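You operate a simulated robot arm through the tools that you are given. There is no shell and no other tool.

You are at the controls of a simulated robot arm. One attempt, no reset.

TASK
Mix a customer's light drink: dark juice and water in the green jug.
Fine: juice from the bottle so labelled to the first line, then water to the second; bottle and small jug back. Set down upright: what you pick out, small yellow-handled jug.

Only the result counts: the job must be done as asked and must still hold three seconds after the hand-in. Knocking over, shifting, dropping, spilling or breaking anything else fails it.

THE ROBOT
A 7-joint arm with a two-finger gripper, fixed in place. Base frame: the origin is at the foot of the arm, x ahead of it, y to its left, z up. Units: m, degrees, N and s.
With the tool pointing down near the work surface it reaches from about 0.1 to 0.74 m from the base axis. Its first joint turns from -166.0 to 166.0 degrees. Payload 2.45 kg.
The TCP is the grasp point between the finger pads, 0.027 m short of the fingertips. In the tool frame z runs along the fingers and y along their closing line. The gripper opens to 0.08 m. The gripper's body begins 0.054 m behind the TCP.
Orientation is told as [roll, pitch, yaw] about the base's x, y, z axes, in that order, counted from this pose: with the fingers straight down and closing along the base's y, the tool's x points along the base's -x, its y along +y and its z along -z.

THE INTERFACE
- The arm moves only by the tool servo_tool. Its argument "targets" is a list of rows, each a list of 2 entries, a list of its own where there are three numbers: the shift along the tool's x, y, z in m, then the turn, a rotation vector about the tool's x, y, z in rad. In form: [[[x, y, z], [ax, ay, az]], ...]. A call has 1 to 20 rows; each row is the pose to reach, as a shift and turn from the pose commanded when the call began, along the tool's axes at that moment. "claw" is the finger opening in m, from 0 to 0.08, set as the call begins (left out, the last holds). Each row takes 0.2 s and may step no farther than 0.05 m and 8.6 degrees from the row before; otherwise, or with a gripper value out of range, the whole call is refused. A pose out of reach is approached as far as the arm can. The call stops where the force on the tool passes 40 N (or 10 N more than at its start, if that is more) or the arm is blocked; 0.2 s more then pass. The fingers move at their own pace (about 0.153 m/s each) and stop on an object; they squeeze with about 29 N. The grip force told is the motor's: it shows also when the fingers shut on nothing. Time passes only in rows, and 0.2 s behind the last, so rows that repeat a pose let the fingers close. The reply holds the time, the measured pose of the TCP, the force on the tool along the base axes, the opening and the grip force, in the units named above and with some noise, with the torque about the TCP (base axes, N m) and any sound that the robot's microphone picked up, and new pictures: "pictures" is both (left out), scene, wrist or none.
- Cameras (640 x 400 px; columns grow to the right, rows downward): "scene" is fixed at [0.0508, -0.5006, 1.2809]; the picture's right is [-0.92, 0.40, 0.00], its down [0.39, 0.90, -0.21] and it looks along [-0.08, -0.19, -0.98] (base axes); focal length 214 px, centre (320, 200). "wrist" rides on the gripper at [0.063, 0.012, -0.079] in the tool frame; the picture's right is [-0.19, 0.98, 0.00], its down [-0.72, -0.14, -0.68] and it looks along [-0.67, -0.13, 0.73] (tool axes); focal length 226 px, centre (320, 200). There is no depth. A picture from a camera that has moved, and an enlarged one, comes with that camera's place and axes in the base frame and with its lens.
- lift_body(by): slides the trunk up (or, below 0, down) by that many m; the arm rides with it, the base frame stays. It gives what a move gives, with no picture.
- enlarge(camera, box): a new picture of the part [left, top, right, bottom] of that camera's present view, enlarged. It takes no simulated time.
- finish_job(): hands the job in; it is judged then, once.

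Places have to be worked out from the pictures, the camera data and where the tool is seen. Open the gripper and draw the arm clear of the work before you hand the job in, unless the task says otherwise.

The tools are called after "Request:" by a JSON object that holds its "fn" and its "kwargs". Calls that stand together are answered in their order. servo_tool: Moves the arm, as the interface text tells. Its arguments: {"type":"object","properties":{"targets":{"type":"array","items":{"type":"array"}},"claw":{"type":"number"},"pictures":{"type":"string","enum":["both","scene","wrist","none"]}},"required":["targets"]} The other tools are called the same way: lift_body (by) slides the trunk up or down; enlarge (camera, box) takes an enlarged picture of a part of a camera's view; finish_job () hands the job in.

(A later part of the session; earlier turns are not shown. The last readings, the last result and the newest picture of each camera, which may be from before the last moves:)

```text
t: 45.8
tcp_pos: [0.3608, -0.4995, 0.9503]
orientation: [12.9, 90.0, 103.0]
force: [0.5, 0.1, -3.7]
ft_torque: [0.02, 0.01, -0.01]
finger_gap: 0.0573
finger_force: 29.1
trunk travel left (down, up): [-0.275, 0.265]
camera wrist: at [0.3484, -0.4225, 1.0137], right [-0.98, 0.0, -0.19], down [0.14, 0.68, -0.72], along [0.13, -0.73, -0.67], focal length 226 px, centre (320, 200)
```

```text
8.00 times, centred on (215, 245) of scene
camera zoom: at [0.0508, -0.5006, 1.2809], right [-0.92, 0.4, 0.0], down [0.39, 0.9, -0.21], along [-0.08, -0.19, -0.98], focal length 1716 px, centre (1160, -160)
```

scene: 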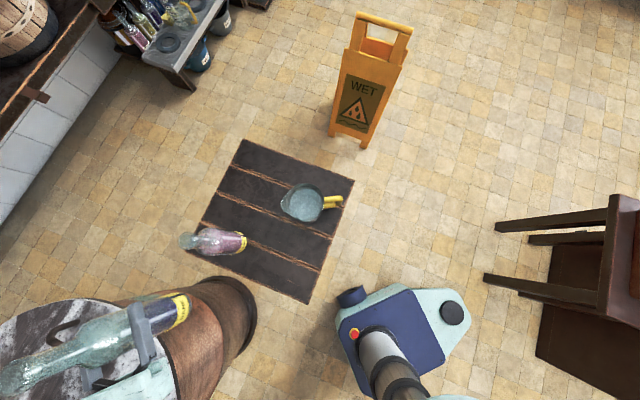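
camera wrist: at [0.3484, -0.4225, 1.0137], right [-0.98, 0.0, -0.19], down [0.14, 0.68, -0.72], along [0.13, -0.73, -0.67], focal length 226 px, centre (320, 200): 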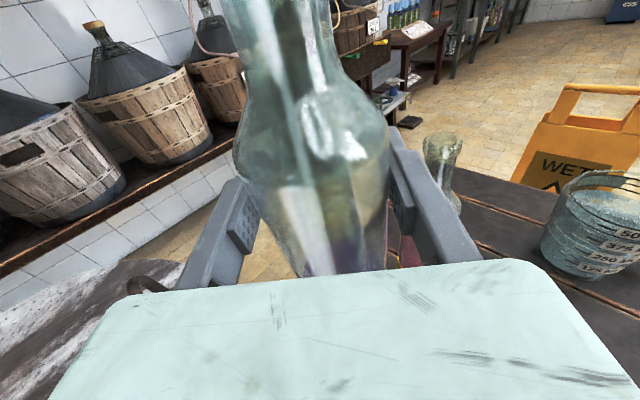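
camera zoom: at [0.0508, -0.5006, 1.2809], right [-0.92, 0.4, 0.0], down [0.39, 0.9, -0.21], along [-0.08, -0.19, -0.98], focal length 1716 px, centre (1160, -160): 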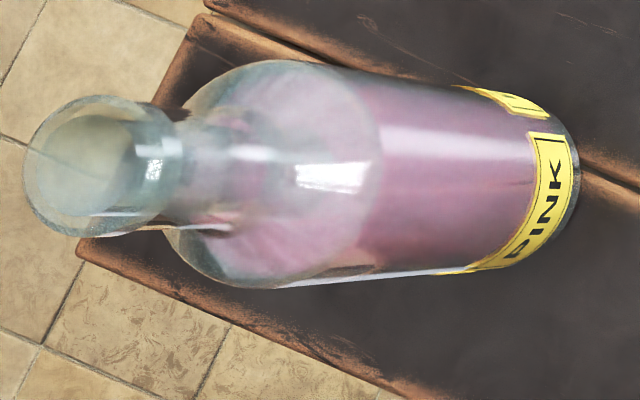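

Request:
{"fn": "enlarge", "kwargs": {"camera": "scene", "box": [148, 288, 184, 318]}}

Request:
{"fn": "enlarge", "kwargs": {"camera": "scene", "box": [148, 310, 196, 340]}}

```text
13.33 times, centred on (166, 303) of scene
camera zoom: at [0.0508, -0.5006, 1.2809], right [-0.92, 0.4, 0.0], down [0.39, 0.9, -0.21], along [-0.08, -0.19, -0.98], focal length 2860 px, centre (2373, -1173)
```

zoom: 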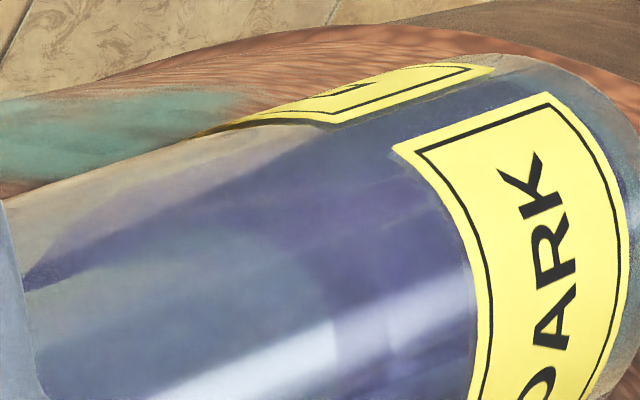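

```text
13.33 times, centred on (172, 325) of scene
camera zoom: at [0.0508, -0.5006, 1.2809], right [-0.92, 0.4, 0.0], down [0.39, 0.9, -0.21], along [-0.08, -0.19, -0.98], focal length 2860 px, centre (2293, -1467)
```

zoom: 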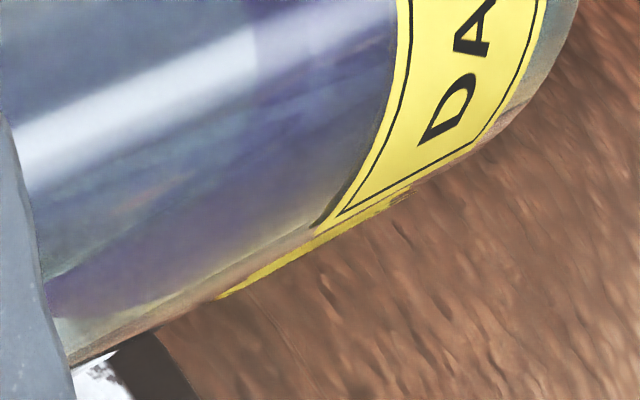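

The remaining juice stands about 0.070 m above the bottle's base versus ~0.15 m at the start: the whole bottle could only reach about 440 ML, so the 500 ring can't be the first line. The graduations themselves must be the lines: first = 250, second = 500. I go to a low side viewpoint to measure the juice level against the 250 tick precisely.

Request:
{"fn": "servo_tool", "kwargs": {"targets": [[[0, 0, -0.015], [0, 0, 0]], [[0, 0, -0.055], [0, 0, 0]], [[0, 0, -0.1], [0, 0, 0]], [[0, 0, -0.145], [0, 0, 0]], [[0, 0, -0.19], [0, 0, 0]], [[0, 0, -0.235], [0, 0, 0]], [[-0.02, 0, -0.275], [0, 0, 0]], [[-0.05, 0, -0.31], [0, 0, 0]], [[-0.085, 0, -0.335], [0, 0, 0]], [[-0.115, 0, -0.35], [0, 0, 0]], [[-0.13, 0, -0.35], [0, 0, 0]], [[-0.13, 0, -0.35], [0, 0, 0]]], "pictures": "wrist"}}

Request:
{"fn": "enlarge", "kwargs": {"camera": "wrist", "box": [20, 80, 150, 200]}}

```text
t: 48.4
tcp_pos: [0.3624, -0.1502, 0.8199]
orientation: [57.4, 90.0, 147.6]
force: [-0.8, -0.8, -4.5]
ft_torque: [0.0, -0.02, -0.01]
finger_gap: 0.0575
finger_force: 28.6
trunk travel left (down, up): [-0.275, 0.265]
camera wrist: at [0.3494, -0.0713, 0.8833], right [-0.98, 0.0, -0.19], down [0.14, 0.68, -0.72], along [0.13, -0.73, -0.67], focal length 226 px, centre (320, 200)
```

wrist: 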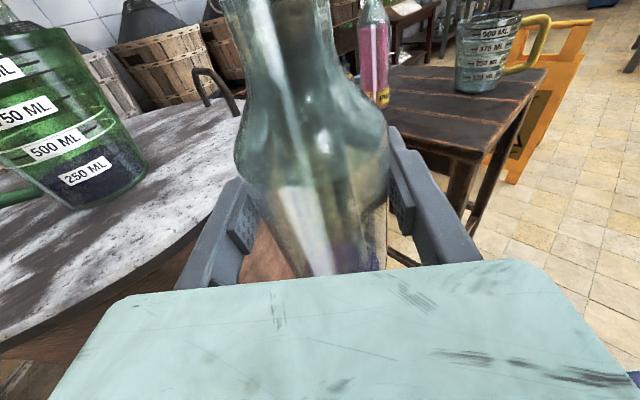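

```text
3.33 times, centred on (85, 140) of wrist
camera zoom: at [0.3494, -0.0713, 0.8833], right [-0.98, 0.0, -0.19], down [0.14, 0.68, -0.72], along [0.13, -0.73, -0.67], focal length 754 px, centre (1103, 400)
```

zoom: 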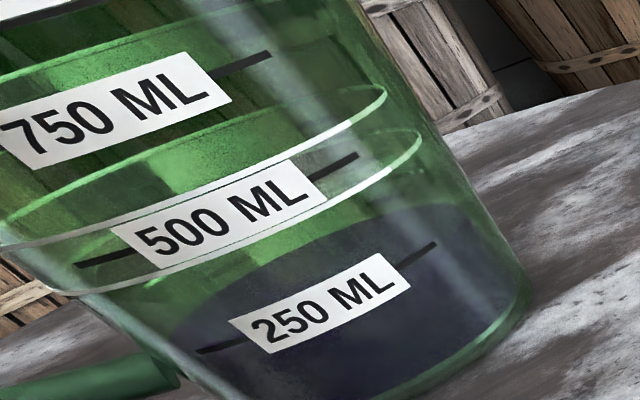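

Request:
{"fn": "enlarge", "kwargs": {"camera": "wrist", "box": [60, 135, 150, 210]}}

Request:
{"fn": "enlarge", "kwargs": {"camera": "wrist", "box": [90, 140, 130, 175]}}

Request:
{"fn": "enlarge", "kwargs": {"camera": "wrist", "box": [225, 80, 400, 275]}}

```text
5.33 times, centred on (105, 172) of wrist
camera zoom: at [0.3494, -0.0713, 0.8833], right [-0.98, 0.0, -0.19], down [0.14, 0.68, -0.72], along [0.13, -0.73, -0.67], focal length 1206 px, centre (1467, 347)
```

zoom: 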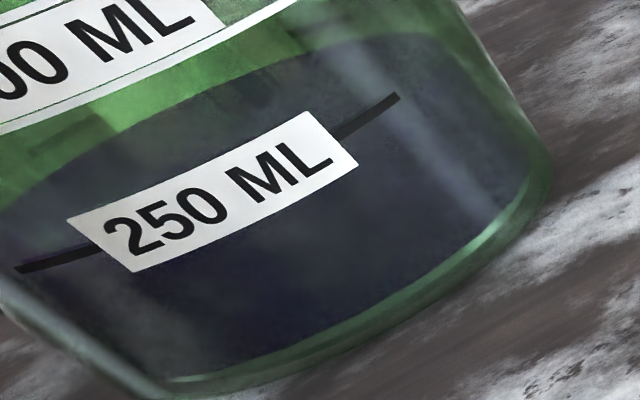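

```text
11.43 times, centred on (110, 158) of wrist
camera zoom: at [0.3494, -0.0713, 0.8833], right [-0.98, 0.0, -0.19], down [0.14, 0.68, -0.72], along [0.13, -0.73, -0.67], focal length 2584 px, centre (2720, 686)
```

zoom: 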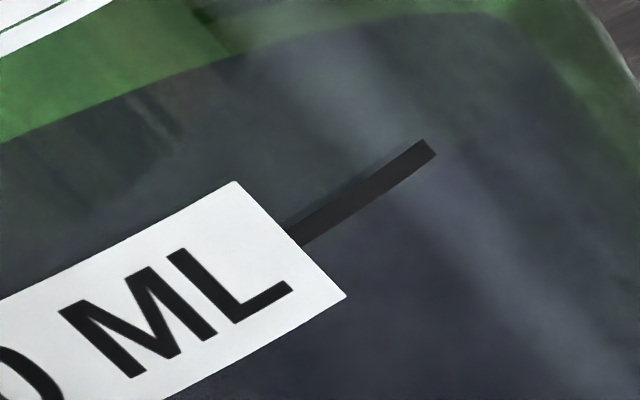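

```text
2.05 times, centred on (312, 178) of wrist
camera zoom: at [0.3494, -0.0713, 0.8833], right [-0.98, 0.0, -0.19], down [0.14, 0.68, -0.72], along [0.13, -0.73, -0.67], focal length 464 px, centre (335, 246)
```

zoom: 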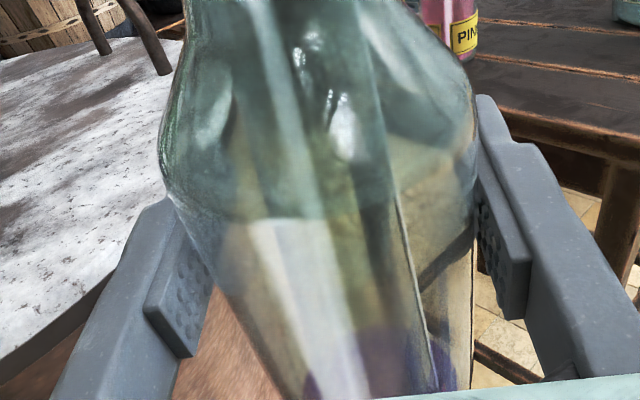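

The juice level looks close to the 250 tick but refraction makes it uncertain. I lower the camera to about the liquid's own height for an edge-on reading.

Request:
{"fn": "servo_tool", "kwargs": {"targets": [[[-0.015, -0.01, -0.004], [0, 0, 0]], [[-0.045, -0.03, -0.012], [0, 0, 0]], [[-0.07, -0.045, -0.019], [0, 0, 0]], [[-0.082, -0.05, -0.021], [0, 0, 0]], [[-0.082, -0.05, -0.021], [0, 0, 0]]], "pictures": "wrist"}}

Request:
{"fn": "enlarge", "kwargs": {"camera": "wrist", "box": [0, 0, 140, 130]}}

```text
t: 49.6
tcp_pos: [0.4109, -0.1281, 0.7378]
orientation: [118.0, 90.0, -152.0]
force: [1.2, -0.7, -3.7]
ft_torque: [0.0, 0.01, -0.02]
finger_gap: 0.0575
finger_force: 28.9
trunk travel left (down, up): [-0.275, 0.265]
camera wrist: at [0.3985, -0.05, 0.8015], right [-0.98, 0.0, -0.19], down [0.14, 0.68, -0.72], along [0.13, -0.73, -0.67], focal length 226 px, centre (320, 200)
```

wrist: 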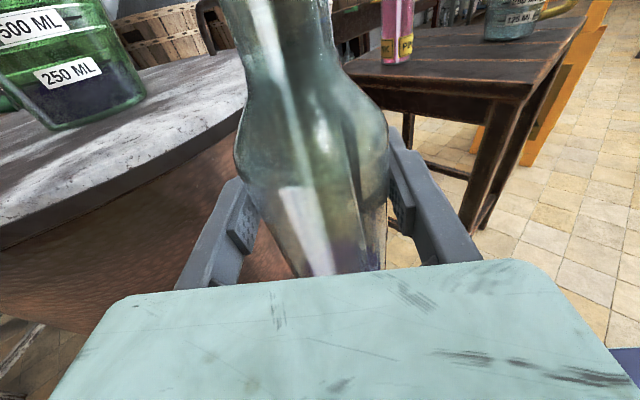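

```text
3.08 times, centred on (70, 65) of wrist
camera zoom: at [0.3985, -0.05, 0.8015], right [-0.98, 0.0, -0.19], down [0.14, 0.68, -0.72], along [0.13, -0.73, -0.67], focal length 696 px, centre (1089, 615)
```

zoom: 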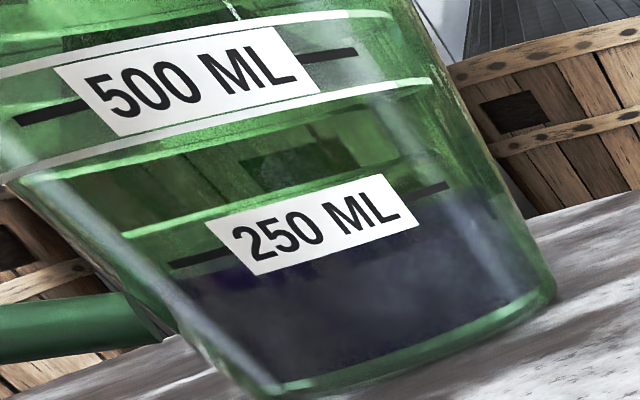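

Request:
{"fn": "enlarge", "kwargs": {"camera": "wrist", "box": [75, 45, 130, 95]}}

Request:
{"fn": "enlarge", "kwargs": {"camera": "wrist", "box": [25, 60, 75, 105]}}

```text
8.00 times, centred on (102, 70) of wrist
camera zoom: at [0.3985, -0.05, 0.8015], right [-0.98, 0.0, -0.19], down [0.14, 0.68, -0.72], along [0.13, -0.73, -0.67], focal length 1808 px, centre (2060, 1240)
```

zoom: 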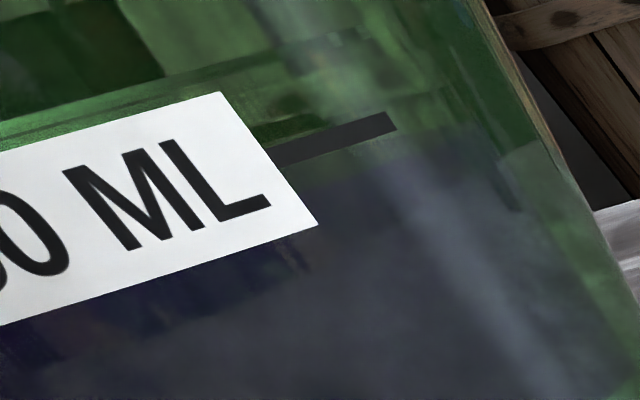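

```text
8.89 times, centred on (50, 82) of wrist
camera zoom: at [0.3985, -0.05, 0.8015], right [-0.98, 0.0, -0.19], down [0.14, 0.68, -0.72], along [0.13, -0.73, -0.67], focal length 2009 px, centre (2720, 1244)
```

zoom: 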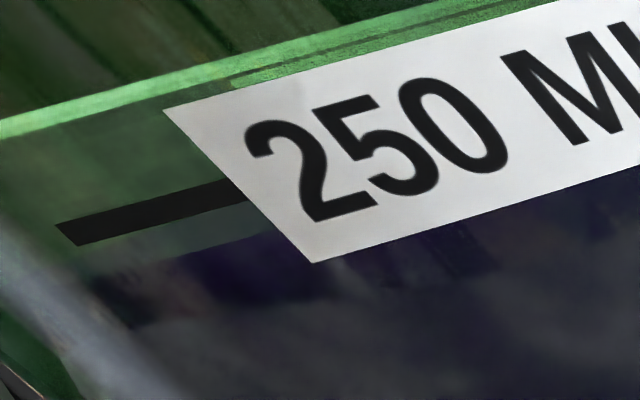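

Edge-on the juice surface is clearly a bit below the 250 tick — about 200–205 ML, so roughly 45–50 ML more is needed. I go back to the pouring position the same way as before.

Request:
{"fn": "servo_tool", "kwargs": {"targets": [[[0.02, 0, 0], [0, 0, 0]], [[0.06, 0, 0], [0, 0, 0]], [[0.105, 0, 0], [0, 0, 0]], [[0.15, 0, 0], [0, 0, 0]], [[0.195, 0, 0], [0, 0, 0]], [[0.24, 0, 0.01], [0, 0, 0]], [[0.275, 0, 0.03], [0, 0, 0]], [[0.29, 0, 0.055], [0, 0, 0]], [[0.29, -0.01, 0.075], [0, 0, 0]], [[0.285, -0.035, 0.1], [0, 0, 0]], [[0.275, -0.065, 0.13], [0, 0, 0]], [[0.263, -0.095, 0.155], [0, 0, 0]], [[0.2535, -0.11, 0.172], [0, 0, 0]], [[0.2512, -0.1141, 0.1759], [0, 0, 0]], [[0.2512, -0.1141, 0.1759], [0, 0, 0]]], "pictures": "none"}}

Request:
{"fn": "servo_tool", "kwargs": {"targets": [[[0, 0, 0], [0, 0, -0.08]], [[0, 0, 0], [0, 0, -0.2]], [[0, 0, 0], [0, 0, -0.34]], [[0, 0, 0], [0, 0, -0.48]], [[0, 0, 0], [0, 0, -0.62]], [[0, 0, 0], [0, 0, -0.74]], [[0, 0, 0], [0, 0, -0.7854]], [[0, 0, 0], [0, 0, -0.7854]]], "pictures": "wrist"}}

Request:
{"fn": "enlarge", "kwargs": {"camera": "wrist", "box": [0, 160, 110, 260]}}

```text
t: 52.8
tcp_pos: [0.5247, -0.3054, 0.9904]
orientation: [33.0, 90.0, 122.8]
force: [-1.7, 0.7, -5.2]
ft_torque: [0.02, 0.0, 0.05]
finger_gap: 0.0574
finger_force: 29.2
trunk travel left (down, up): [-0.275, 0.265]
```

```text
t: 54.6
tcp_pos: [0.5238, -0.3047, 0.9901]
orientation: [90.0, 44.9, -180.0]
force: [0.0, -1.3, -4.0]
ft_torque: [0.04, -0.11, 0.02]
finger_gap: 0.0574
finger_force: 28.8
trunk travel left (down, up): [-0.275, 0.265]
camera wrist: at [0.5611, -0.2266, 1.0434], right [-0.83, 0.0, 0.56], down [-0.41, 0.68, -0.61], along [-0.38, -0.73, -0.57], focal length 226 px, centre (320, 200)
```

wrist: 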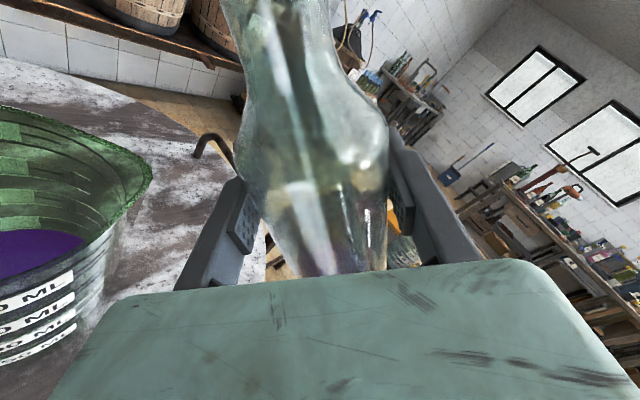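

```text
4.00 times, centred on (55, 210) of wrist
camera zoom: at [0.5611, -0.2266, 1.0434], right [-0.83, 0.0, 0.56], down [-0.41, 0.68, -0.61], along [-0.38, -0.73, -0.57], focal length 904 px, centre (1380, 160)
```

zoom: 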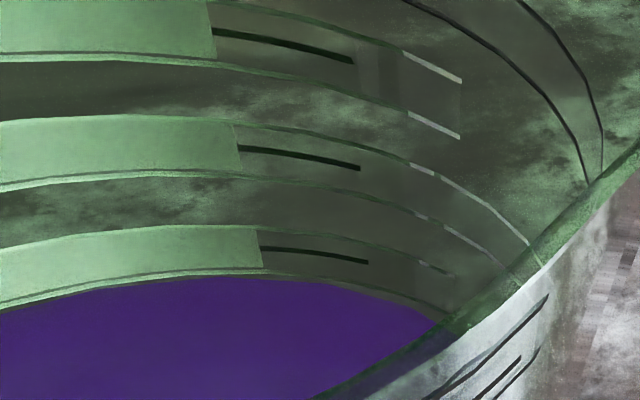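

Same reference view: the surface edge lies just under the 250 sticker, about 200 ML. I do one controlled pour at 90° for about one second and return to look.

Request:
{"fn": "servo_tool", "kwargs": {"targets": [[[-0.0041, -0.0041, 0], [0, 0, -0.131]], [[-0.0082, -0.0082, 0], [0, 0, -0.262]], [[-0.0124, -0.0124, 0], [0, 0, -0.393]], [[-0.0165, -0.0165, 0], [0, 0, -0.524]], [[-0.0206, -0.0206, 0], [0, 0, -0.654]], [[-0.0247, -0.0247, 0], [0, 0, -0.785]], [[-0.0247, -0.0247, 0], [0, 0, -0.785]], [[-0.0247, -0.0247, 0], [0, 0, -0.785]], [[-0.0247, -0.0247, 0], [0, 0, -0.785]], [[-0.0247, -0.0247, 0], [0, 0, -0.785]], [[-0.0206, -0.0206, 0], [0, 0, -0.654]], [[-0.0165, -0.0165, 0], [0, 0, -0.524]], [[-0.0124, -0.0124, 0], [0, 0, -0.393]], [[-0.0082, -0.0082, 0], [0, 0, -0.262]], [[-0.0041, -0.0041, 0], [0, 0, -0.131]], [[0, 0, 0], [0, 0, 0]], [[0, 0, 0], [0, 0, 0]]], "pictures": "wrist"}}

Request:
{"fn": "enlarge", "kwargs": {"camera": "wrist", "box": [0, 160, 110, 260]}}

```text
t: 58.2
tcp_pos: [0.5249, -0.3045, 0.9899]
orientation: [90.0, 45.1, -180.0]
force: [0.5, -0.6, -4.4]
ft_torque: [0.02, -0.09, -0.03]
finger_gap: 0.0573
finger_force: 29.7
trunk travel left (down, up): [-0.275, 0.265]
camera wrist: at [0.5614, -0.2266, 1.043], right [-0.83, 0.0, 0.56], down [-0.41, 0.68, -0.61], along [-0.38, -0.73, -0.57], focal length 226 px, centre (320, 200)
```

wrist: 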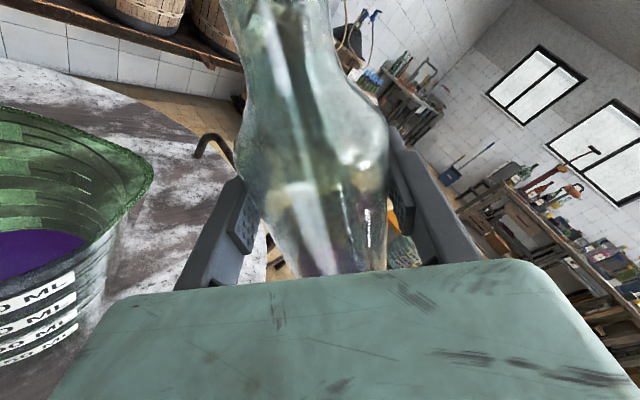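

```text
4.00 times, centred on (55, 210) of wrist
camera zoom: at [0.5614, -0.2266, 1.043], right [-0.83, 0.0, 0.56], down [-0.41, 0.68, -0.61], along [-0.38, -0.73, -0.57], focal length 904 px, centre (1380, 160)
```

zoom: 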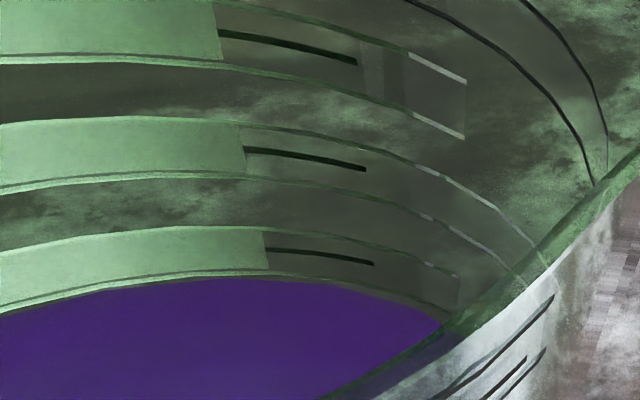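

Almost nothing flowed at 90°, so a bit more tilt is needed. I repeat with 96° and a short hold.

Request:
{"fn": "servo_tool", "kwargs": {"targets": [[[-0.0022, -0.0022, 0], [0, 0, -0.1271]], [[-0.0045, -0.0045, 0], [0, 0, -0.2543]], [[-0.0067, -0.0067, 0], [0, 0, -0.3814]], [[-0.0089, -0.0089, 0], [0, 0, -0.5086]], [[-0.0111, -0.0111, 0], [0, 0, -0.6357]], [[-0.0134, -0.0134, 0], [0, 0, -0.7629]], [[-0.0156, -0.0156, 0], [0, 0, -0.89]], [[-0.0156, -0.0156, 0], [0, 0, -0.89]], [[-0.0156, -0.0156, 0], [0, 0, -0.89]], [[-0.0156, -0.0156, 0], [0, 0, -0.89]], [[-0.0134, -0.0134, 0], [0, 0, -0.7629]], [[-0.0111, -0.0111, 0], [0, 0, -0.6357]], [[-0.0089, -0.0089, 0], [0, 0, -0.5086]], [[-0.0067, -0.0067, 0], [0, 0, -0.3814]], [[-0.0045, -0.0045, 0], [0, 0, -0.2543]], [[-0.0022, -0.0022, 0], [0, 0, -0.1271]], [[0, 0, 0], [0, 0, 0]], [[0, 0, 0], [0, 0, 0]]], "pictures": "wrist"}}

Request:
{"fn": "enlarge", "kwargs": {"camera": "wrist", "box": [0, 160, 110, 260]}}

```text
t: 62.0
tcp_pos: [0.5248, -0.3046, 0.9894]
orientation: [90.0, 45.1, 180.1]
force: [0.6, -0.4, -3.4]
ft_torque: [0.0, -0.11, 0.03]
finger_gap: 0.0575
finger_force: 29.9
trunk travel left (down, up): [-0.275, 0.265]
camera wrist: at [0.5611, -0.2265, 1.0435], right [-0.83, 0.0, 0.56], down [-0.41, 0.68, -0.61], along [-0.38, -0.73, -0.57], focal length 226 px, centre (320, 200)
```

wrist: 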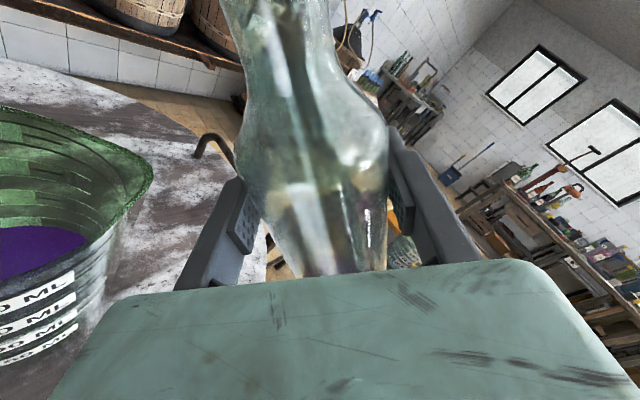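

```text
4.00 times, centred on (55, 210) of wrist
camera zoom: at [0.5611, -0.2265, 1.0435], right [-0.83, 0.0, 0.56], down [-0.41, 0.68, -0.61], along [-0.38, -0.73, -0.57], focal length 904 px, centre (1380, 160)
```

zoom: 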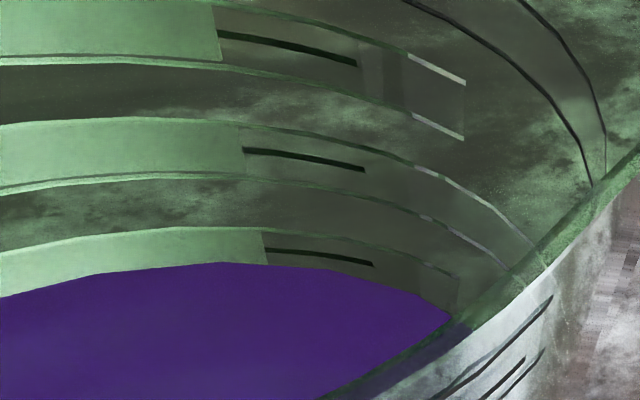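

The surface has risen onto the lower part of the 250 sticker, about 240 ML by my estimate. I set the bottle upright and check edge-on again before deciding on a last dash.

Request:
{"fn": "servo_tool", "kwargs": {"targets": [[[0, 0, 0], [0, 0, 0.131]], [[0, 0, 0], [0, 0, 0.262]], [[0, 0, 0], [0, 0, 0.393]], [[0, 0, 0], [0, 0, 0.524]], [[0, 0, 0], [0, 0, 0.654]], [[0, 0, 0], [0, 0, 0.785]]], "pictures": "none"}}

Request:
{"fn": "servo_tool", "kwargs": {"targets": [[[0.01, 0.01, -0.015], [0, 0, 0]], [[0.03, 0.03, -0.05], [0, 0, 0]], [[0.04, 0.06, -0.08], [0, 0, 0]], [[0.04, 0.09, -0.11], [0, 0, 0]], [[0.035, 0.11, -0.14], [0, 0, 0]], [[0.01, 0.1141, -0.165], [0, 0, 0]], [[-0.03, 0.1141, -0.1759], [0, 0, 0]], [[-0.075, 0.1141, -0.1759], [0, 0, 0]], [[-0.12, 0.1141, -0.1759], [0, 0, 0]], [[-0.165, 0.1141, -0.1759], [0, 0, 0]], [[-0.21, 0.1141, -0.1759], [0, 0, 0]], [[-0.245, 0.1141, -0.1759], [0, 0, 0]], [[-0.258, 0.1141, -0.1759], [0, 0, 0]], [[-0.258, 0.1141, -0.1759], [0, 0, 0]]], "pictures": "wrist"}}

Request:
{"fn": "enlarge", "kwargs": {"camera": "wrist", "box": [0, 0, 140, 130]}}

Request:
{"fn": "enlarge", "kwargs": {"camera": "wrist", "box": [75, 40, 130, 90]}}

Request:
{"fn": "enlarge", "kwargs": {"camera": "wrist", "box": [25, 55, 75, 100]}}

```text
t: 63.4
tcp_pos: [0.5243, -0.3042, 0.9901]
orientation: [-74.9, 90.0, 15.3]
force: [0.2, 0.1, -3.7]
ft_torque: [-0.02, -0.02, -0.04]
finger_gap: 0.0576
finger_force: 29.5
trunk travel left (down, up): [-0.275, 0.265]
```

```text
t: 66.4
tcp_pos: [0.4114, -0.1286, 0.7318]
orientation: [74.5, 90.1, 164.6]
force: [0.3, -0.8, -4.4]
ft_torque: [-0.01, -0.02, 0.01]
finger_gap: 0.0577
finger_force: 29.1
trunk travel left (down, up): [-0.275, 0.265]
camera wrist: at [0.3988, -0.0504, 0.7954], right [-0.98, 0.0, -0.19], down [0.14, 0.68, -0.72], along [0.13, -0.73, -0.67], focal length 226 px, centre (320, 200)
```

wrist: 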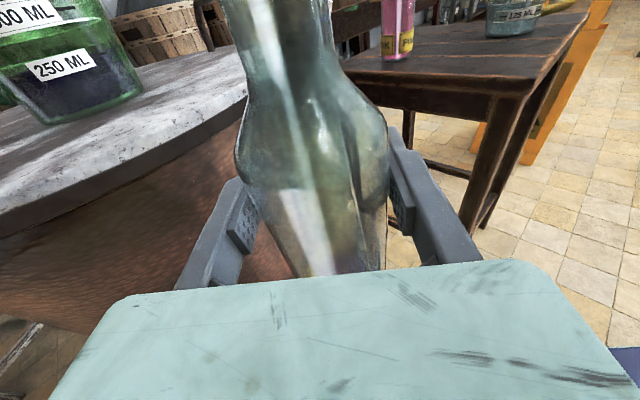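

```text
3.08 times, centred on (70, 65) of wrist
camera zoom: at [0.3988, -0.0504, 0.7954], right [-0.98, 0.0, -0.19], down [0.14, 0.68, -0.72], along [0.13, -0.73, -0.67], focal length 696 px, centre (1089, 615)
```

zoom: 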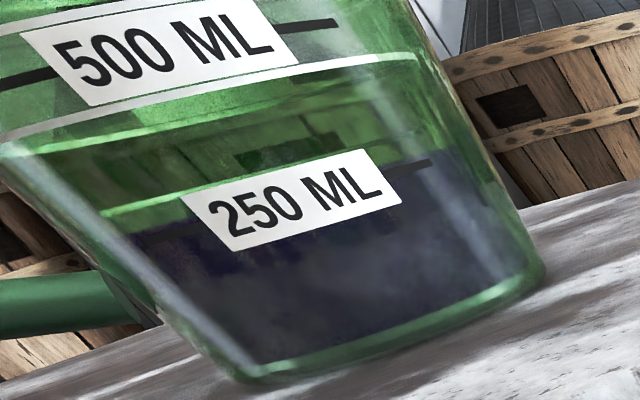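

```text
8.00 times, centred on (102, 65) of wrist
camera zoom: at [0.3988, -0.0504, 0.7954], right [-0.98, 0.0, -0.19], down [0.14, 0.68, -0.72], along [0.13, -0.73, -0.67], focal length 1808 px, centre (2060, 1280)
```

zoom: 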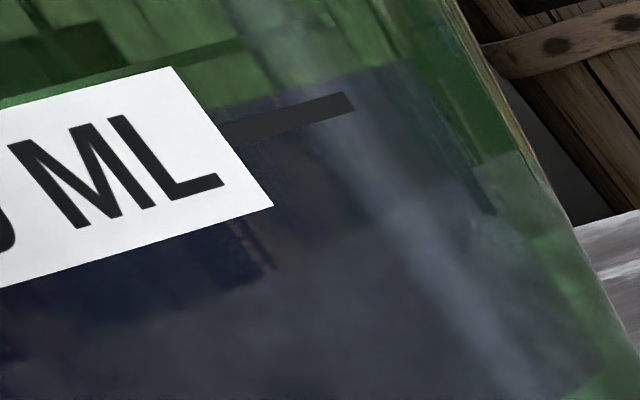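

```text
8.89 times, centred on (50, 78) of wrist
camera zoom: at [0.3988, -0.0504, 0.7954], right [-0.98, 0.0, -0.19], down [0.14, 0.68, -0.72], along [0.13, -0.73, -0.67], focal length 2009 px, centre (2720, 1289)
```

zoom: 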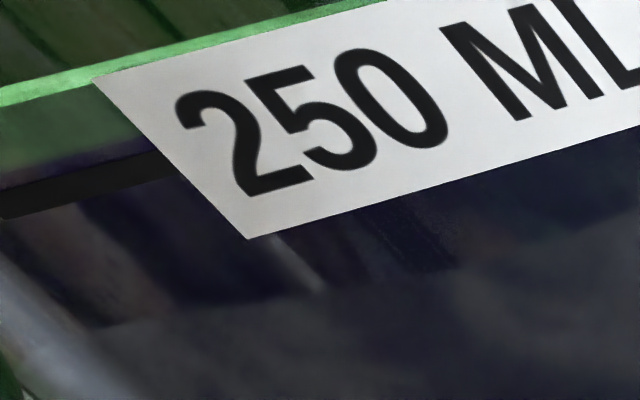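

Edge-on, the juice now sits right at the 250 tick (about 250–260 ML): the first line is reached. Now I take the bottle back: up first, then along the reverse of the earlier path.

Request:
{"fn": "servo_tool", "kwargs": {"targets": [[[0.02, 0, 0], [0, 0, 0]], [[0.06, 0, 0], [0, 0, 0]], [[0.105, 0, 0], [0, 0, 0]], [[0.15, 0, 0], [0, 0, 0]], [[0.195, 0, 0], [0, 0, 0]], [[0.24, 0.003, 0.015], [0, 0, 0]], [[0.275, 0.006, 0.04], [0, 0, 0]], [[0.295, 0.009, 0.06], [0, 0, 0]], [[0.2985, 0.0104, 0.0704], [0, 0, 0]], [[0.2985, 0.0104, 0.0704], [0, 0, 0]]], "pictures": "none"}}

Request:
{"fn": "servo_tool", "kwargs": {"targets": [[[-0.0033, 0.0074, 0.0089], [-0.0157, 0, 0]], [[-0.011, 0.0246, 0.0296], [-0.0524, 0, 0]], [[-0.022, 0.0491, 0.0591], [-0.1047, 0, 0]], [[-0.0341, 0.0761, 0.0916], [-0.1623, 0, 0]], [[-0.0462, 0.1031, 0.1241], [-0.2199, 0, 0]], [[-0.0583, 0.1301, 0.1566], [-0.2775, 0, 0]], [[-0.0704, 0.1571, 0.1891], [-0.3351, 0, 0]], [[-0.0825, 0.1841, 0.2216], [-0.3927, 0, 0]], [[-0.0935, 0.2087, 0.2512], [-0.4451, 0, 0]], [[-0.1023, 0.2283, 0.2748], [-0.4869, 0, 0]], [[-0.1078, 0.2406, 0.2896], [-0.5131, 0, 0]], [[-0.11, 0.2455, 0.2955], [-0.5236, 0, 0]], [[-0.11, 0.2455, 0.2955], [-0.5236, 0, 0]]], "pictures": "both"}}

```text
t: 68.6
tcp_pos: [0.3998, -0.2004, 1.031]
orientation: [65.6, 90.0, 155.6]
force: [0.2, 0.4, -3.9]
ft_torque: [0.01, 0.04, 0.03]
finger_gap: 0.0576
finger_force: 29.3
trunk travel left (down, up): [-0.275, 0.265]
```

```text
t: 71.4
tcp_pos: [0.1548, -0.4954, 0.9205]
orientation: [98.2, 90.0, 158.1]
force: [-0.2, 0.0, -4.4]
ft_torque: [-0.01, 0.0, 0.0]
finger_gap: 0.0575
finger_force: 28.7
trunk travel left (down, up): [-0.275, 0.265]
camera wrist: at [0.1842, -0.4216, 0.9836], right [-0.85, 0.49, -0.19], down [0.46, 0.52, -0.72], along [-0.25, -0.7, -0.67], focal length 226 px, centre (320, 200)
```

scene: 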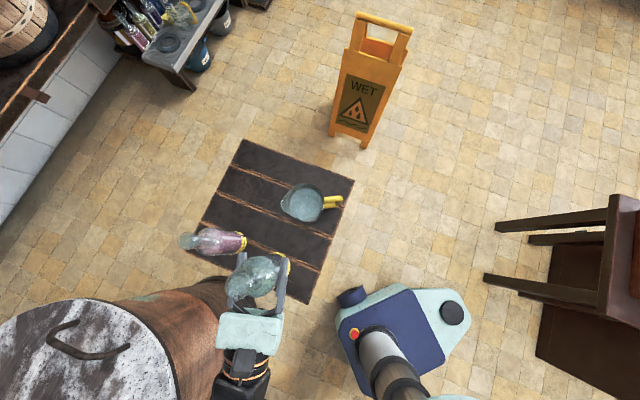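
wrist: 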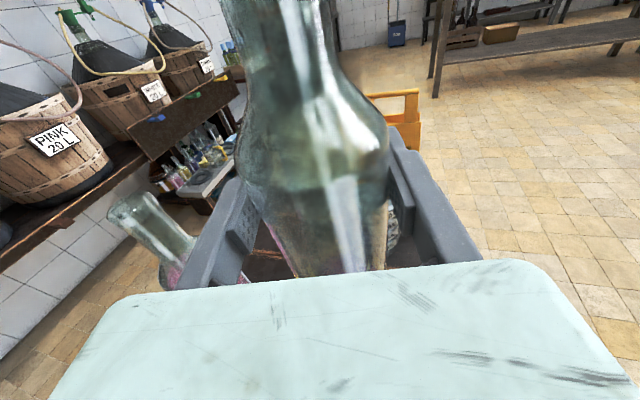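

Back above its original spot at z 0.92. Lowering most of the way, then creeping to touch.

Request:
{"fn": "servo_tool", "kwargs": {"targets": [[[-0.03, 0, 0], [0, 0, 0]], [[-0.065, 0, 0], [0, 0, 0]], [[-0.095, 0, 0], [0, 0, 0]], [[-0.112, 0, 0], [0, 0, 0]], [[-0.118, 0, 0], [0, 0, 0]], [[-0.12, 0, 0], [0, 0, 0]], [[-0.122, 0, 0], [0, 0, 0]], [[-0.1235, 0, 0], [0, 0, 0]]], "pictures": "both"}}

```text
t: 73.2
tcp_pos: [0.1545, -0.495, 0.7972]
orientation: [-168.6, 89.7, -108.5]
force: [1.2, 2.2, 11.3]
ft_torque: [0.6, -0.23, -0.01]
finger_gap: 0.0576
finger_force: 28.5
trunk travel left (down, up): [-0.275, 0.265]
camera wrist: at [0.1837, -0.4207, 0.8615], right [-0.85, 0.49, -0.19], down [0.46, 0.52, -0.72], along [-0.25, -0.7, -0.67], focal length 226 px, centre (320, 200)
```

scene: 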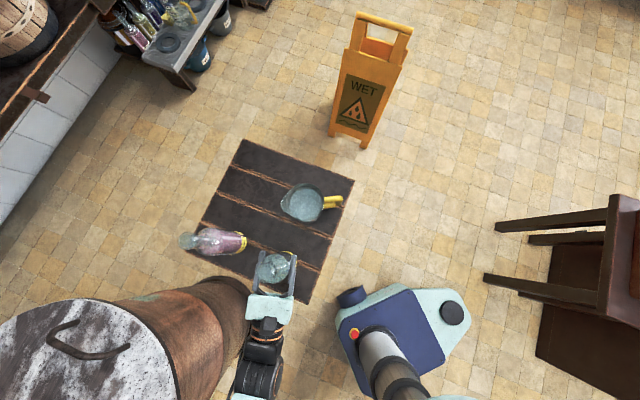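
wrist: 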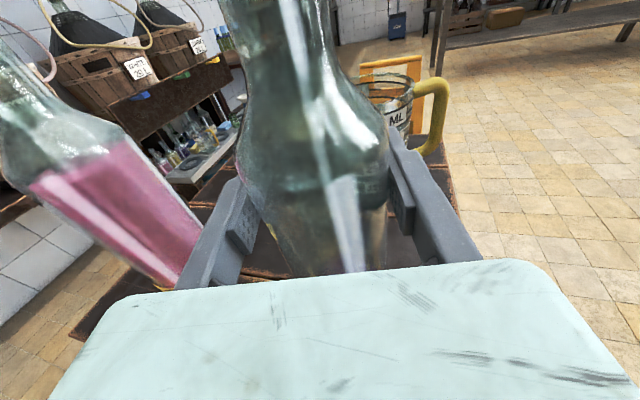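

The bottle is down and pressing lightly (11 N). I ease up by about a millimetre and open the gripper.

Request:
{"fn": "servo_tool", "kwargs": {"targets": [[[0.0008, 0, 0], [0, 0, 0]], [[0.0008, 0, 0], [0, 0, 0]]], "pictures": "none"}}

Request:
{"fn": "servo_tool", "kwargs": {"targets": [[[0, 0, 0], [0, 0, 0]], [[0, 0, 0], [0, 0, 0]], [[0, 0, 0], [0, 0, 0]]], "claw": 0.08, "pictures": "both"}}

```text
t: 73.8
tcp_pos: [0.1548, -0.4956, 0.7987]
orientation: [-162.3, 89.9, -102.1]
force: [0.6, -6.3, 9.8]
ft_torque: [-0.49, 0.09, 0.04]
finger_gap: 0.0577
finger_force: 29.0
trunk travel left (down, up): [-0.275, 0.265]
```

```text
t: 74.6
tcp_pos: [0.1531, -0.4948, 0.7983]
orientation: [51.7, 90.0, 111.8]
force: [0.5, -1.2, -0.4]
ft_torque: [0.0, 0.01, 0.0]
finger_gap: 0.0799
finger_force: 0.0
trunk travel left (down, up): [-0.275, 0.265]
camera wrist: at [0.1837, -0.4208, 0.8608], right [-0.85, 0.49, -0.19], down [0.46, 0.52, -0.72], along [-0.25, -0.7, -0.67], focal length 226 px, centre (320, 200)
```

scene: 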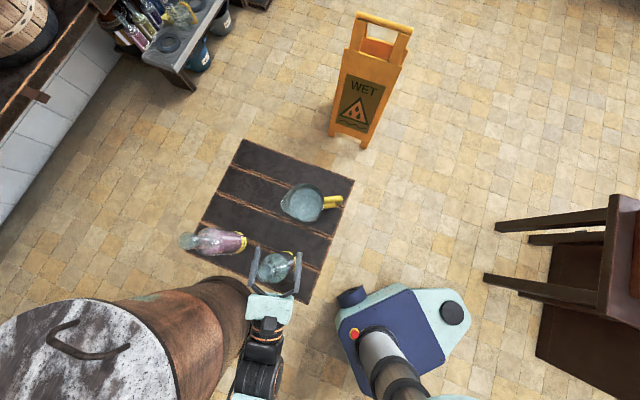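
wrist: 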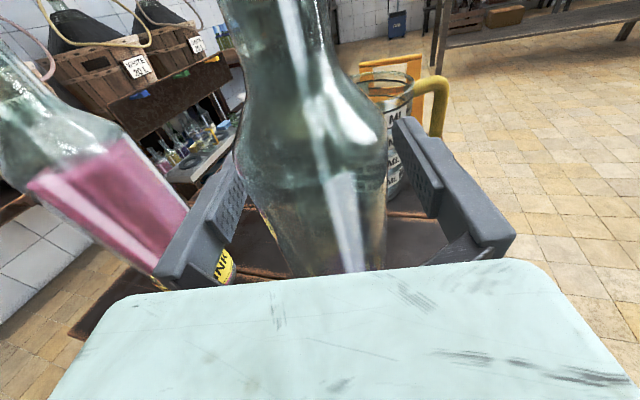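

The bottle stands free between the open fingers. Withdrawing straight back 0.13 m.

Request:
{"fn": "servo_tool", "kwargs": {"targets": [[[0, 0, -0.015], [0, 0, 0]], [[0, 0, -0.045], [0, 0, 0]], [[0, 0, -0.085], [0, 0, 0]], [[0, 0, -0.125], [0, 0, 0]], [[0, 0, -0.13], [0, 0, 0]]], "pictures": "both"}}

Request:
{"fn": "enlarge", "kwargs": {"camera": "scene", "box": [170, 180, 370, 310]}}

Request:
{"fn": "enlarge", "kwargs": {"camera": "wrist", "box": [260, 0, 440, 240]}}

```text
t: 75.8
tcp_pos: [0.2189, -0.382, 0.7976]
orientation: [123.6, 89.9, -176.5]
force: [-0.1, 0.5, 1.1]
ft_torque: [0.0, -0.01, 0.02]
finger_gap: 0.0797
finger_force: 0.1
trunk travel left (down, up): [-0.275, 0.265]
camera wrist: at [0.2479, -0.308, 0.861], right [-0.85, 0.49, -0.19], down [0.46, 0.52, -0.72], along [-0.25, -0.7, -0.67], focal length 226 px, centre (320, 200)
```

scene: 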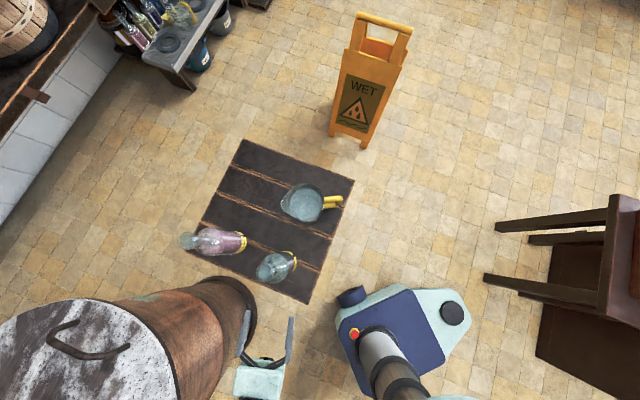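
wrist: 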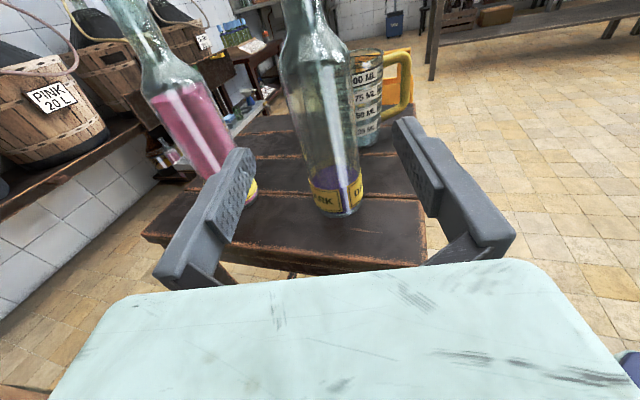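

```text
3.08 times, centred on (270, 245) of scene
camera zoom: at [0.0508, -0.5006, 1.2809], right [-0.92, 0.4, 0.0], down [0.39, 0.9, -0.21], along [-0.08, -0.19, -0.98], focal length 660 px, centre (474, 62)
```

zoom: 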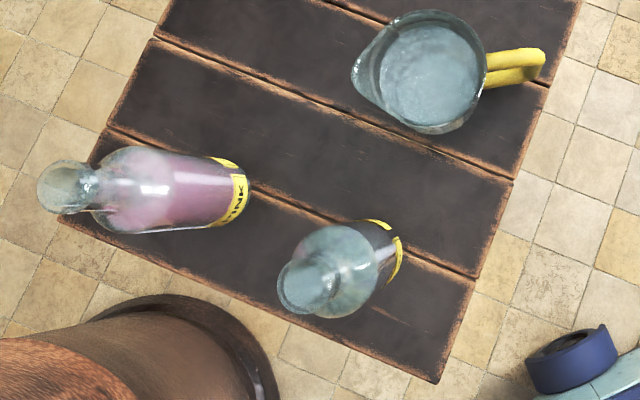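

```text
1.67 times, centred on (350, 120) of wrist
camera zoom: at [0.2479, -0.308, 0.861], right [-0.85, 0.49, -0.19], down [0.46, 0.52, -0.72], along [-0.25, -0.7, -0.67], focal length 377 px, centre (270, 333)
```

zoom: 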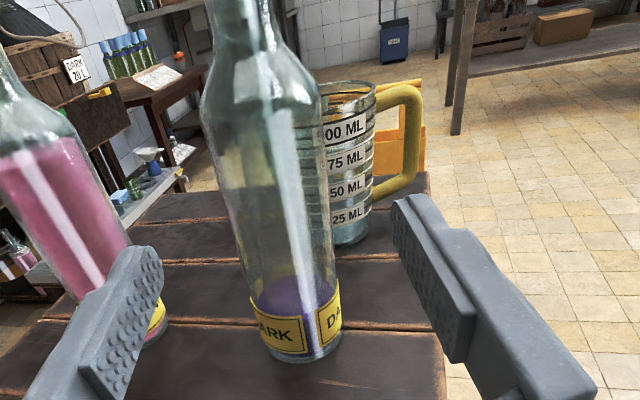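

The bottle stands back on its spot upright. Enlarging once to measure the juice left (a cross-check on how much was poured).

Request:
{"fn": "enlarge", "kwargs": {"camera": "wrist", "box": [295, 140, 385, 225]}}

Request:
{"fn": "enlarge", "kwargs": {"camera": "wrist", "box": [340, 40, 430, 160]}}

```text
4.71 times, centred on (340, 182) of wrist
camera zoom: at [0.2479, -0.308, 0.861], right [-0.85, 0.49, -0.19], down [0.46, 0.52, -0.72], along [-0.25, -0.7, -0.67], focal length 1064 px, centre (226, 282)
```

zoom: 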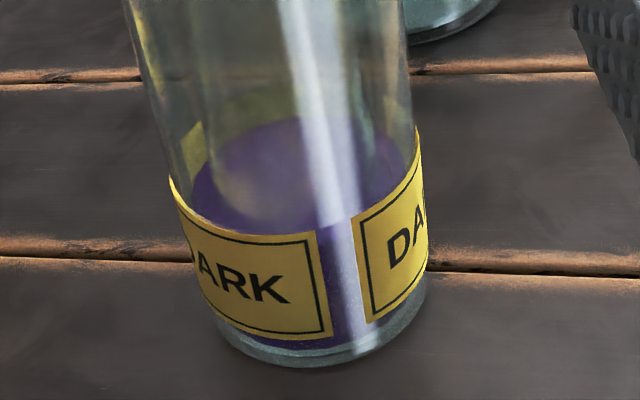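

```text
3.33 times, centred on (385, 100) of wrist
camera zoom: at [0.2479, -0.308, 0.861], right [-0.85, 0.49, -0.19], down [0.46, 0.52, -0.72], along [-0.25, -0.7, -0.67], focal length 754 px, centre (103, 533)
```

zoom: 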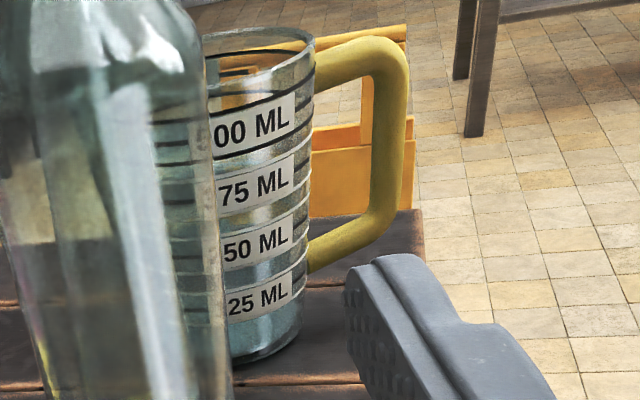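

About 70 ML remains in the bottle, consistent with ~260 ML poured. Now for the small jug: I raise the empty gripper, swing the tool back to pointing down, and then yaw it to face the jug's handle.

Request:
{"fn": "servo_tool", "kwargs": {"targets": [[[0.04, 0, 0], [0, 0, 0]], [[0.085, 0, 0], [0, 0, 0]], [[0.13, 0, 0], [0, 0, 0]], [[0.175, 0, 0], [0, 0, 0]], [[0.22, 0, 0], [0, 0, 0]], [[0.25, 0, 0], [0, 0, 0]]], "pictures": "none"}}

Request:
{"fn": "servo_tool", "kwargs": {"targets": [[[0, 0, 0], [0, -0.1428, 0]], [[0, 0, 0], [0, -0.2856, 0]], [[0, 0, 0], [0, -0.4284, 0]], [[0, 0, 0], [0, -0.5712, 0]], [[0, 0, 0], [0, -0.714, 0]], [[0, 0, 0], [0, -0.8568, 0]], [[0, 0, 0], [0, -0.9996, 0]], [[0, 0, 0], [0, -1.1424, 0]], [[0, 0, 0], [0, -1.2852, 0]], [[0, 0, 0], [0, -1.428, 0]], [[0, 0, 0], [0, -1.5708, 0]]], "pictures": "none"}}

```text
t: 77.2
tcp_pos: [0.2199, -0.3814, 1.0492]
orientation: [59.9, 89.9, 119.9]
force: [-0.3, -0.5, 0.9]
ft_torque: [0.01, 0.01, -0.02]
finger_gap: 0.0802
finger_force: 0.0
trunk travel left (down, up): [-0.275, 0.265]
```

```text
t: 79.6
tcp_pos: [0.2185, -0.3838, 1.0474]
orientation: [0.0, 0.0, 60.0]
force: [0.1, 0.1, 0.7]
ft_torque: [0.03, -0.04, -0.02]
finger_gap: 0.0801
finger_force: 0.0
trunk travel left (down, up): [-0.275, 0.265]
```

Tool is pointing straight down at yaw 60. Now yawing to -95 while moving over to about (0.0,-0.42,1.0).

Request:
{"fn": "servo_tool", "kwargs": {"targets": [[[0.0074, 0.009, 0.0021], [0, 0, 0.1424]], [[0.0147, 0.018, 0.0042], [0, 0, 0.2847]], [[0.0221, 0.027, 0.0063], [0, 0, 0.4271]], [[0.0295, 0.036, 0.0084], [0, 0, 0.5695]], [[0.0368, 0.045, 0.0105], [0, 0, 0.7118]], [[0.0442, 0.054, 0.0126], [0, 0, 0.8542]], [[0.0516, 0.063, 0.0147], [0, 0, 0.9966]], [[0.0589, 0.072, 0.0168], [0, 0, 1.1389]], [[0.0663, 0.081, 0.0189], [0, 0, 1.2813]], [[0.0737, 0.09, 0.0211], [0, 0, 1.4237]], [[0.0811, 0.099, 0.0232], [0, 0, 1.5661]], [[0.0884, 0.108, 0.0253], [0, 0, 1.7084]], [[0.0958, 0.117, 0.0274], [0, 0, 1.8508]], [[0.1032, 0.126, 0.0295], [0, 0, 1.9932]], [[0.1105, 0.135, 0.0316], [0, 0, 2.1355]], [[0.1179, 0.144, 0.0337], [0, 0, 2.2779]], [[0.1253, 0.153, 0.0358], [0, 0, 2.4203]], [[0.1326, 0.162, 0.0379], [0, 0, 2.5626]], [[0.14, 0.171, 0.04], [0, 0, 2.705]]], "pictures": "both"}}

```text
t: 83.6
tcp_pos: [0.0008, -0.4185, 1.0078]
orientation: [0.1, -0.1, -95.1]
force: [0.0, -0.1, -0.1]
ft_torque: [0.01, 0.0, -0.01]
finger_gap: 0.0801
finger_force: 0.1
trunk travel left (down, up): [-0.275, 0.265]
camera wrist: at [0.0193, -0.3575, 1.0871], right [0.96, -0.28, 0.0], down [-0.2, -0.7, 0.68], along [-0.19, -0.65, -0.73], focal length 226 px, centre (320, 200)
```

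scene: 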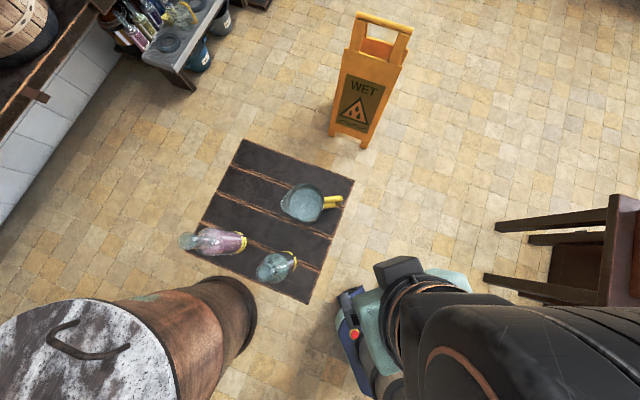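
wrist: 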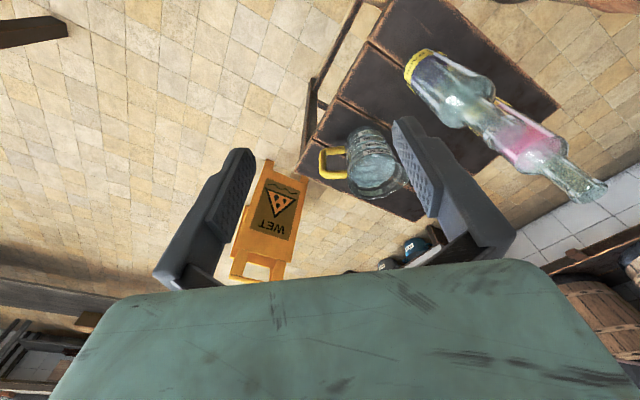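

Request:
{"fn": "enlarge", "kwargs": {"camera": "wrist", "box": [305, 115, 425, 215]}}

Request:
{"fn": "enlarge", "kwargs": {"camera": "scene", "box": [270, 175, 360, 231]}}

```text
4.00 times, centred on (365, 165) of wrist
camera zoom: at [0.0193, -0.3575, 1.0871], right [0.96, -0.28, 0.0], down [-0.2, -0.7, 0.68], along [-0.19, -0.65, -0.73], focal length 904 px, centre (140, 340)
```

zoom: 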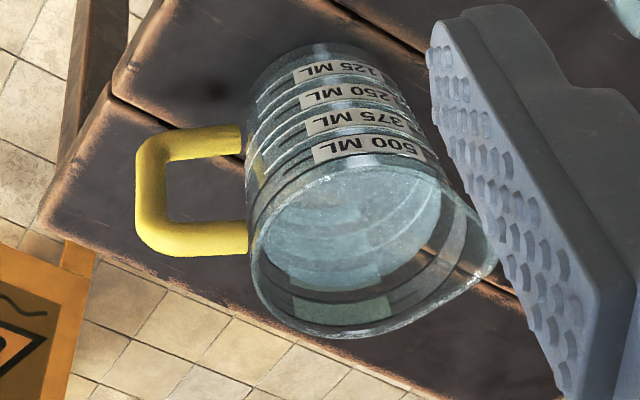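

```text
7.11 times, centred on (315, 203) of scene
camera zoom: at [0.0508, -0.5006, 1.2809], right [-0.92, 0.4, 0.0], down [0.39, 0.9, -0.21], along [-0.08, -0.19, -0.98], focal length 1525 px, centre (356, 179)
```

zoom: 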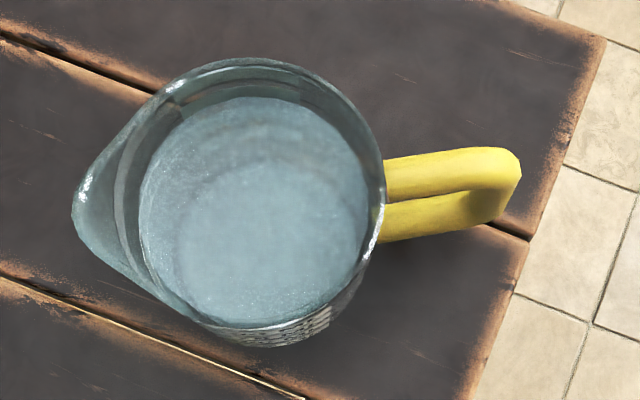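

The handle's vertical bar triangulates to about (-0.040,-0.584) between z 0.703 and 0.766, with the spout toward azimuth -16. I tilt the tool 50° outward to a standoff 0.12 m short of the bar with the fingers at 0.044 m so one can enter the handle loop.

Request:
{"fn": "servo_tool", "kwargs": {"targets": [[[-0.0109, -0.0037, 0.028], [0, -0.1247, 0]], [[-0.0219, -0.0075, 0.056], [0, -0.2493, 0]], [[-0.0328, -0.0112, 0.084], [0, -0.374, 0]], [[-0.0438, -0.0149, 0.112], [0, -0.4987, 0]], [[-0.0547, -0.0186, 0.14], [0, -0.6234, 0]], [[-0.0657, -0.0224, 0.168], [0, -0.748, 0]], [[-0.0766, -0.0261, 0.196], [0, -0.8727, 0]], [[-0.0766, -0.0261, 0.196], [0, -0.8727, 0]]], "claw": 0.044, "pictures": "both"}}

Request:
{"fn": "enlarge", "kwargs": {"camera": "wrist", "box": [230, 60, 430, 260]}}

```text
t: 85.4
tcp_pos: [-0.0313, -0.4926, 0.8111]
orientation: [0.1, -50.1, -94.8]
force: [0.1, -0.2, 0.2]
ft_torque: [-0.01, 0.0, -0.01]
finger_gap: 0.0439
finger_force: 0.0
trunk travel left (down, up): [-0.275, 0.265]
camera wrist: at [-0.0094, -0.3942, 0.8138], right [0.97, -0.21, 0.15], down [-0.14, 0.07, 0.99], along [-0.22, -0.98, 0.04], focal length 226 px, centre (320, 200)
```

scene: 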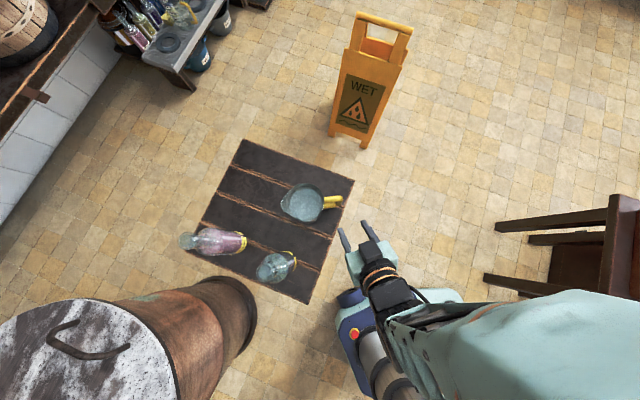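
wrist: 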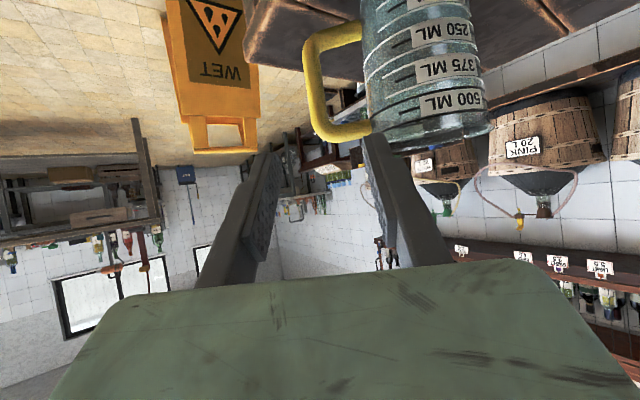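

```text
2.00 times, centred on (330, 160) of wrist
camera zoom: at [-0.0094, -0.3942, 0.8138], right [0.97, -0.21, 0.15], down [-0.14, 0.07, 0.99], along [-0.22, -0.98, 0.04], focal length 452 px, centre (300, 280)
```

zoom: 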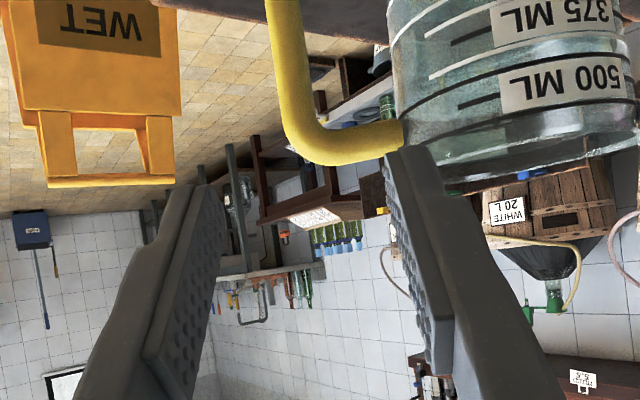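

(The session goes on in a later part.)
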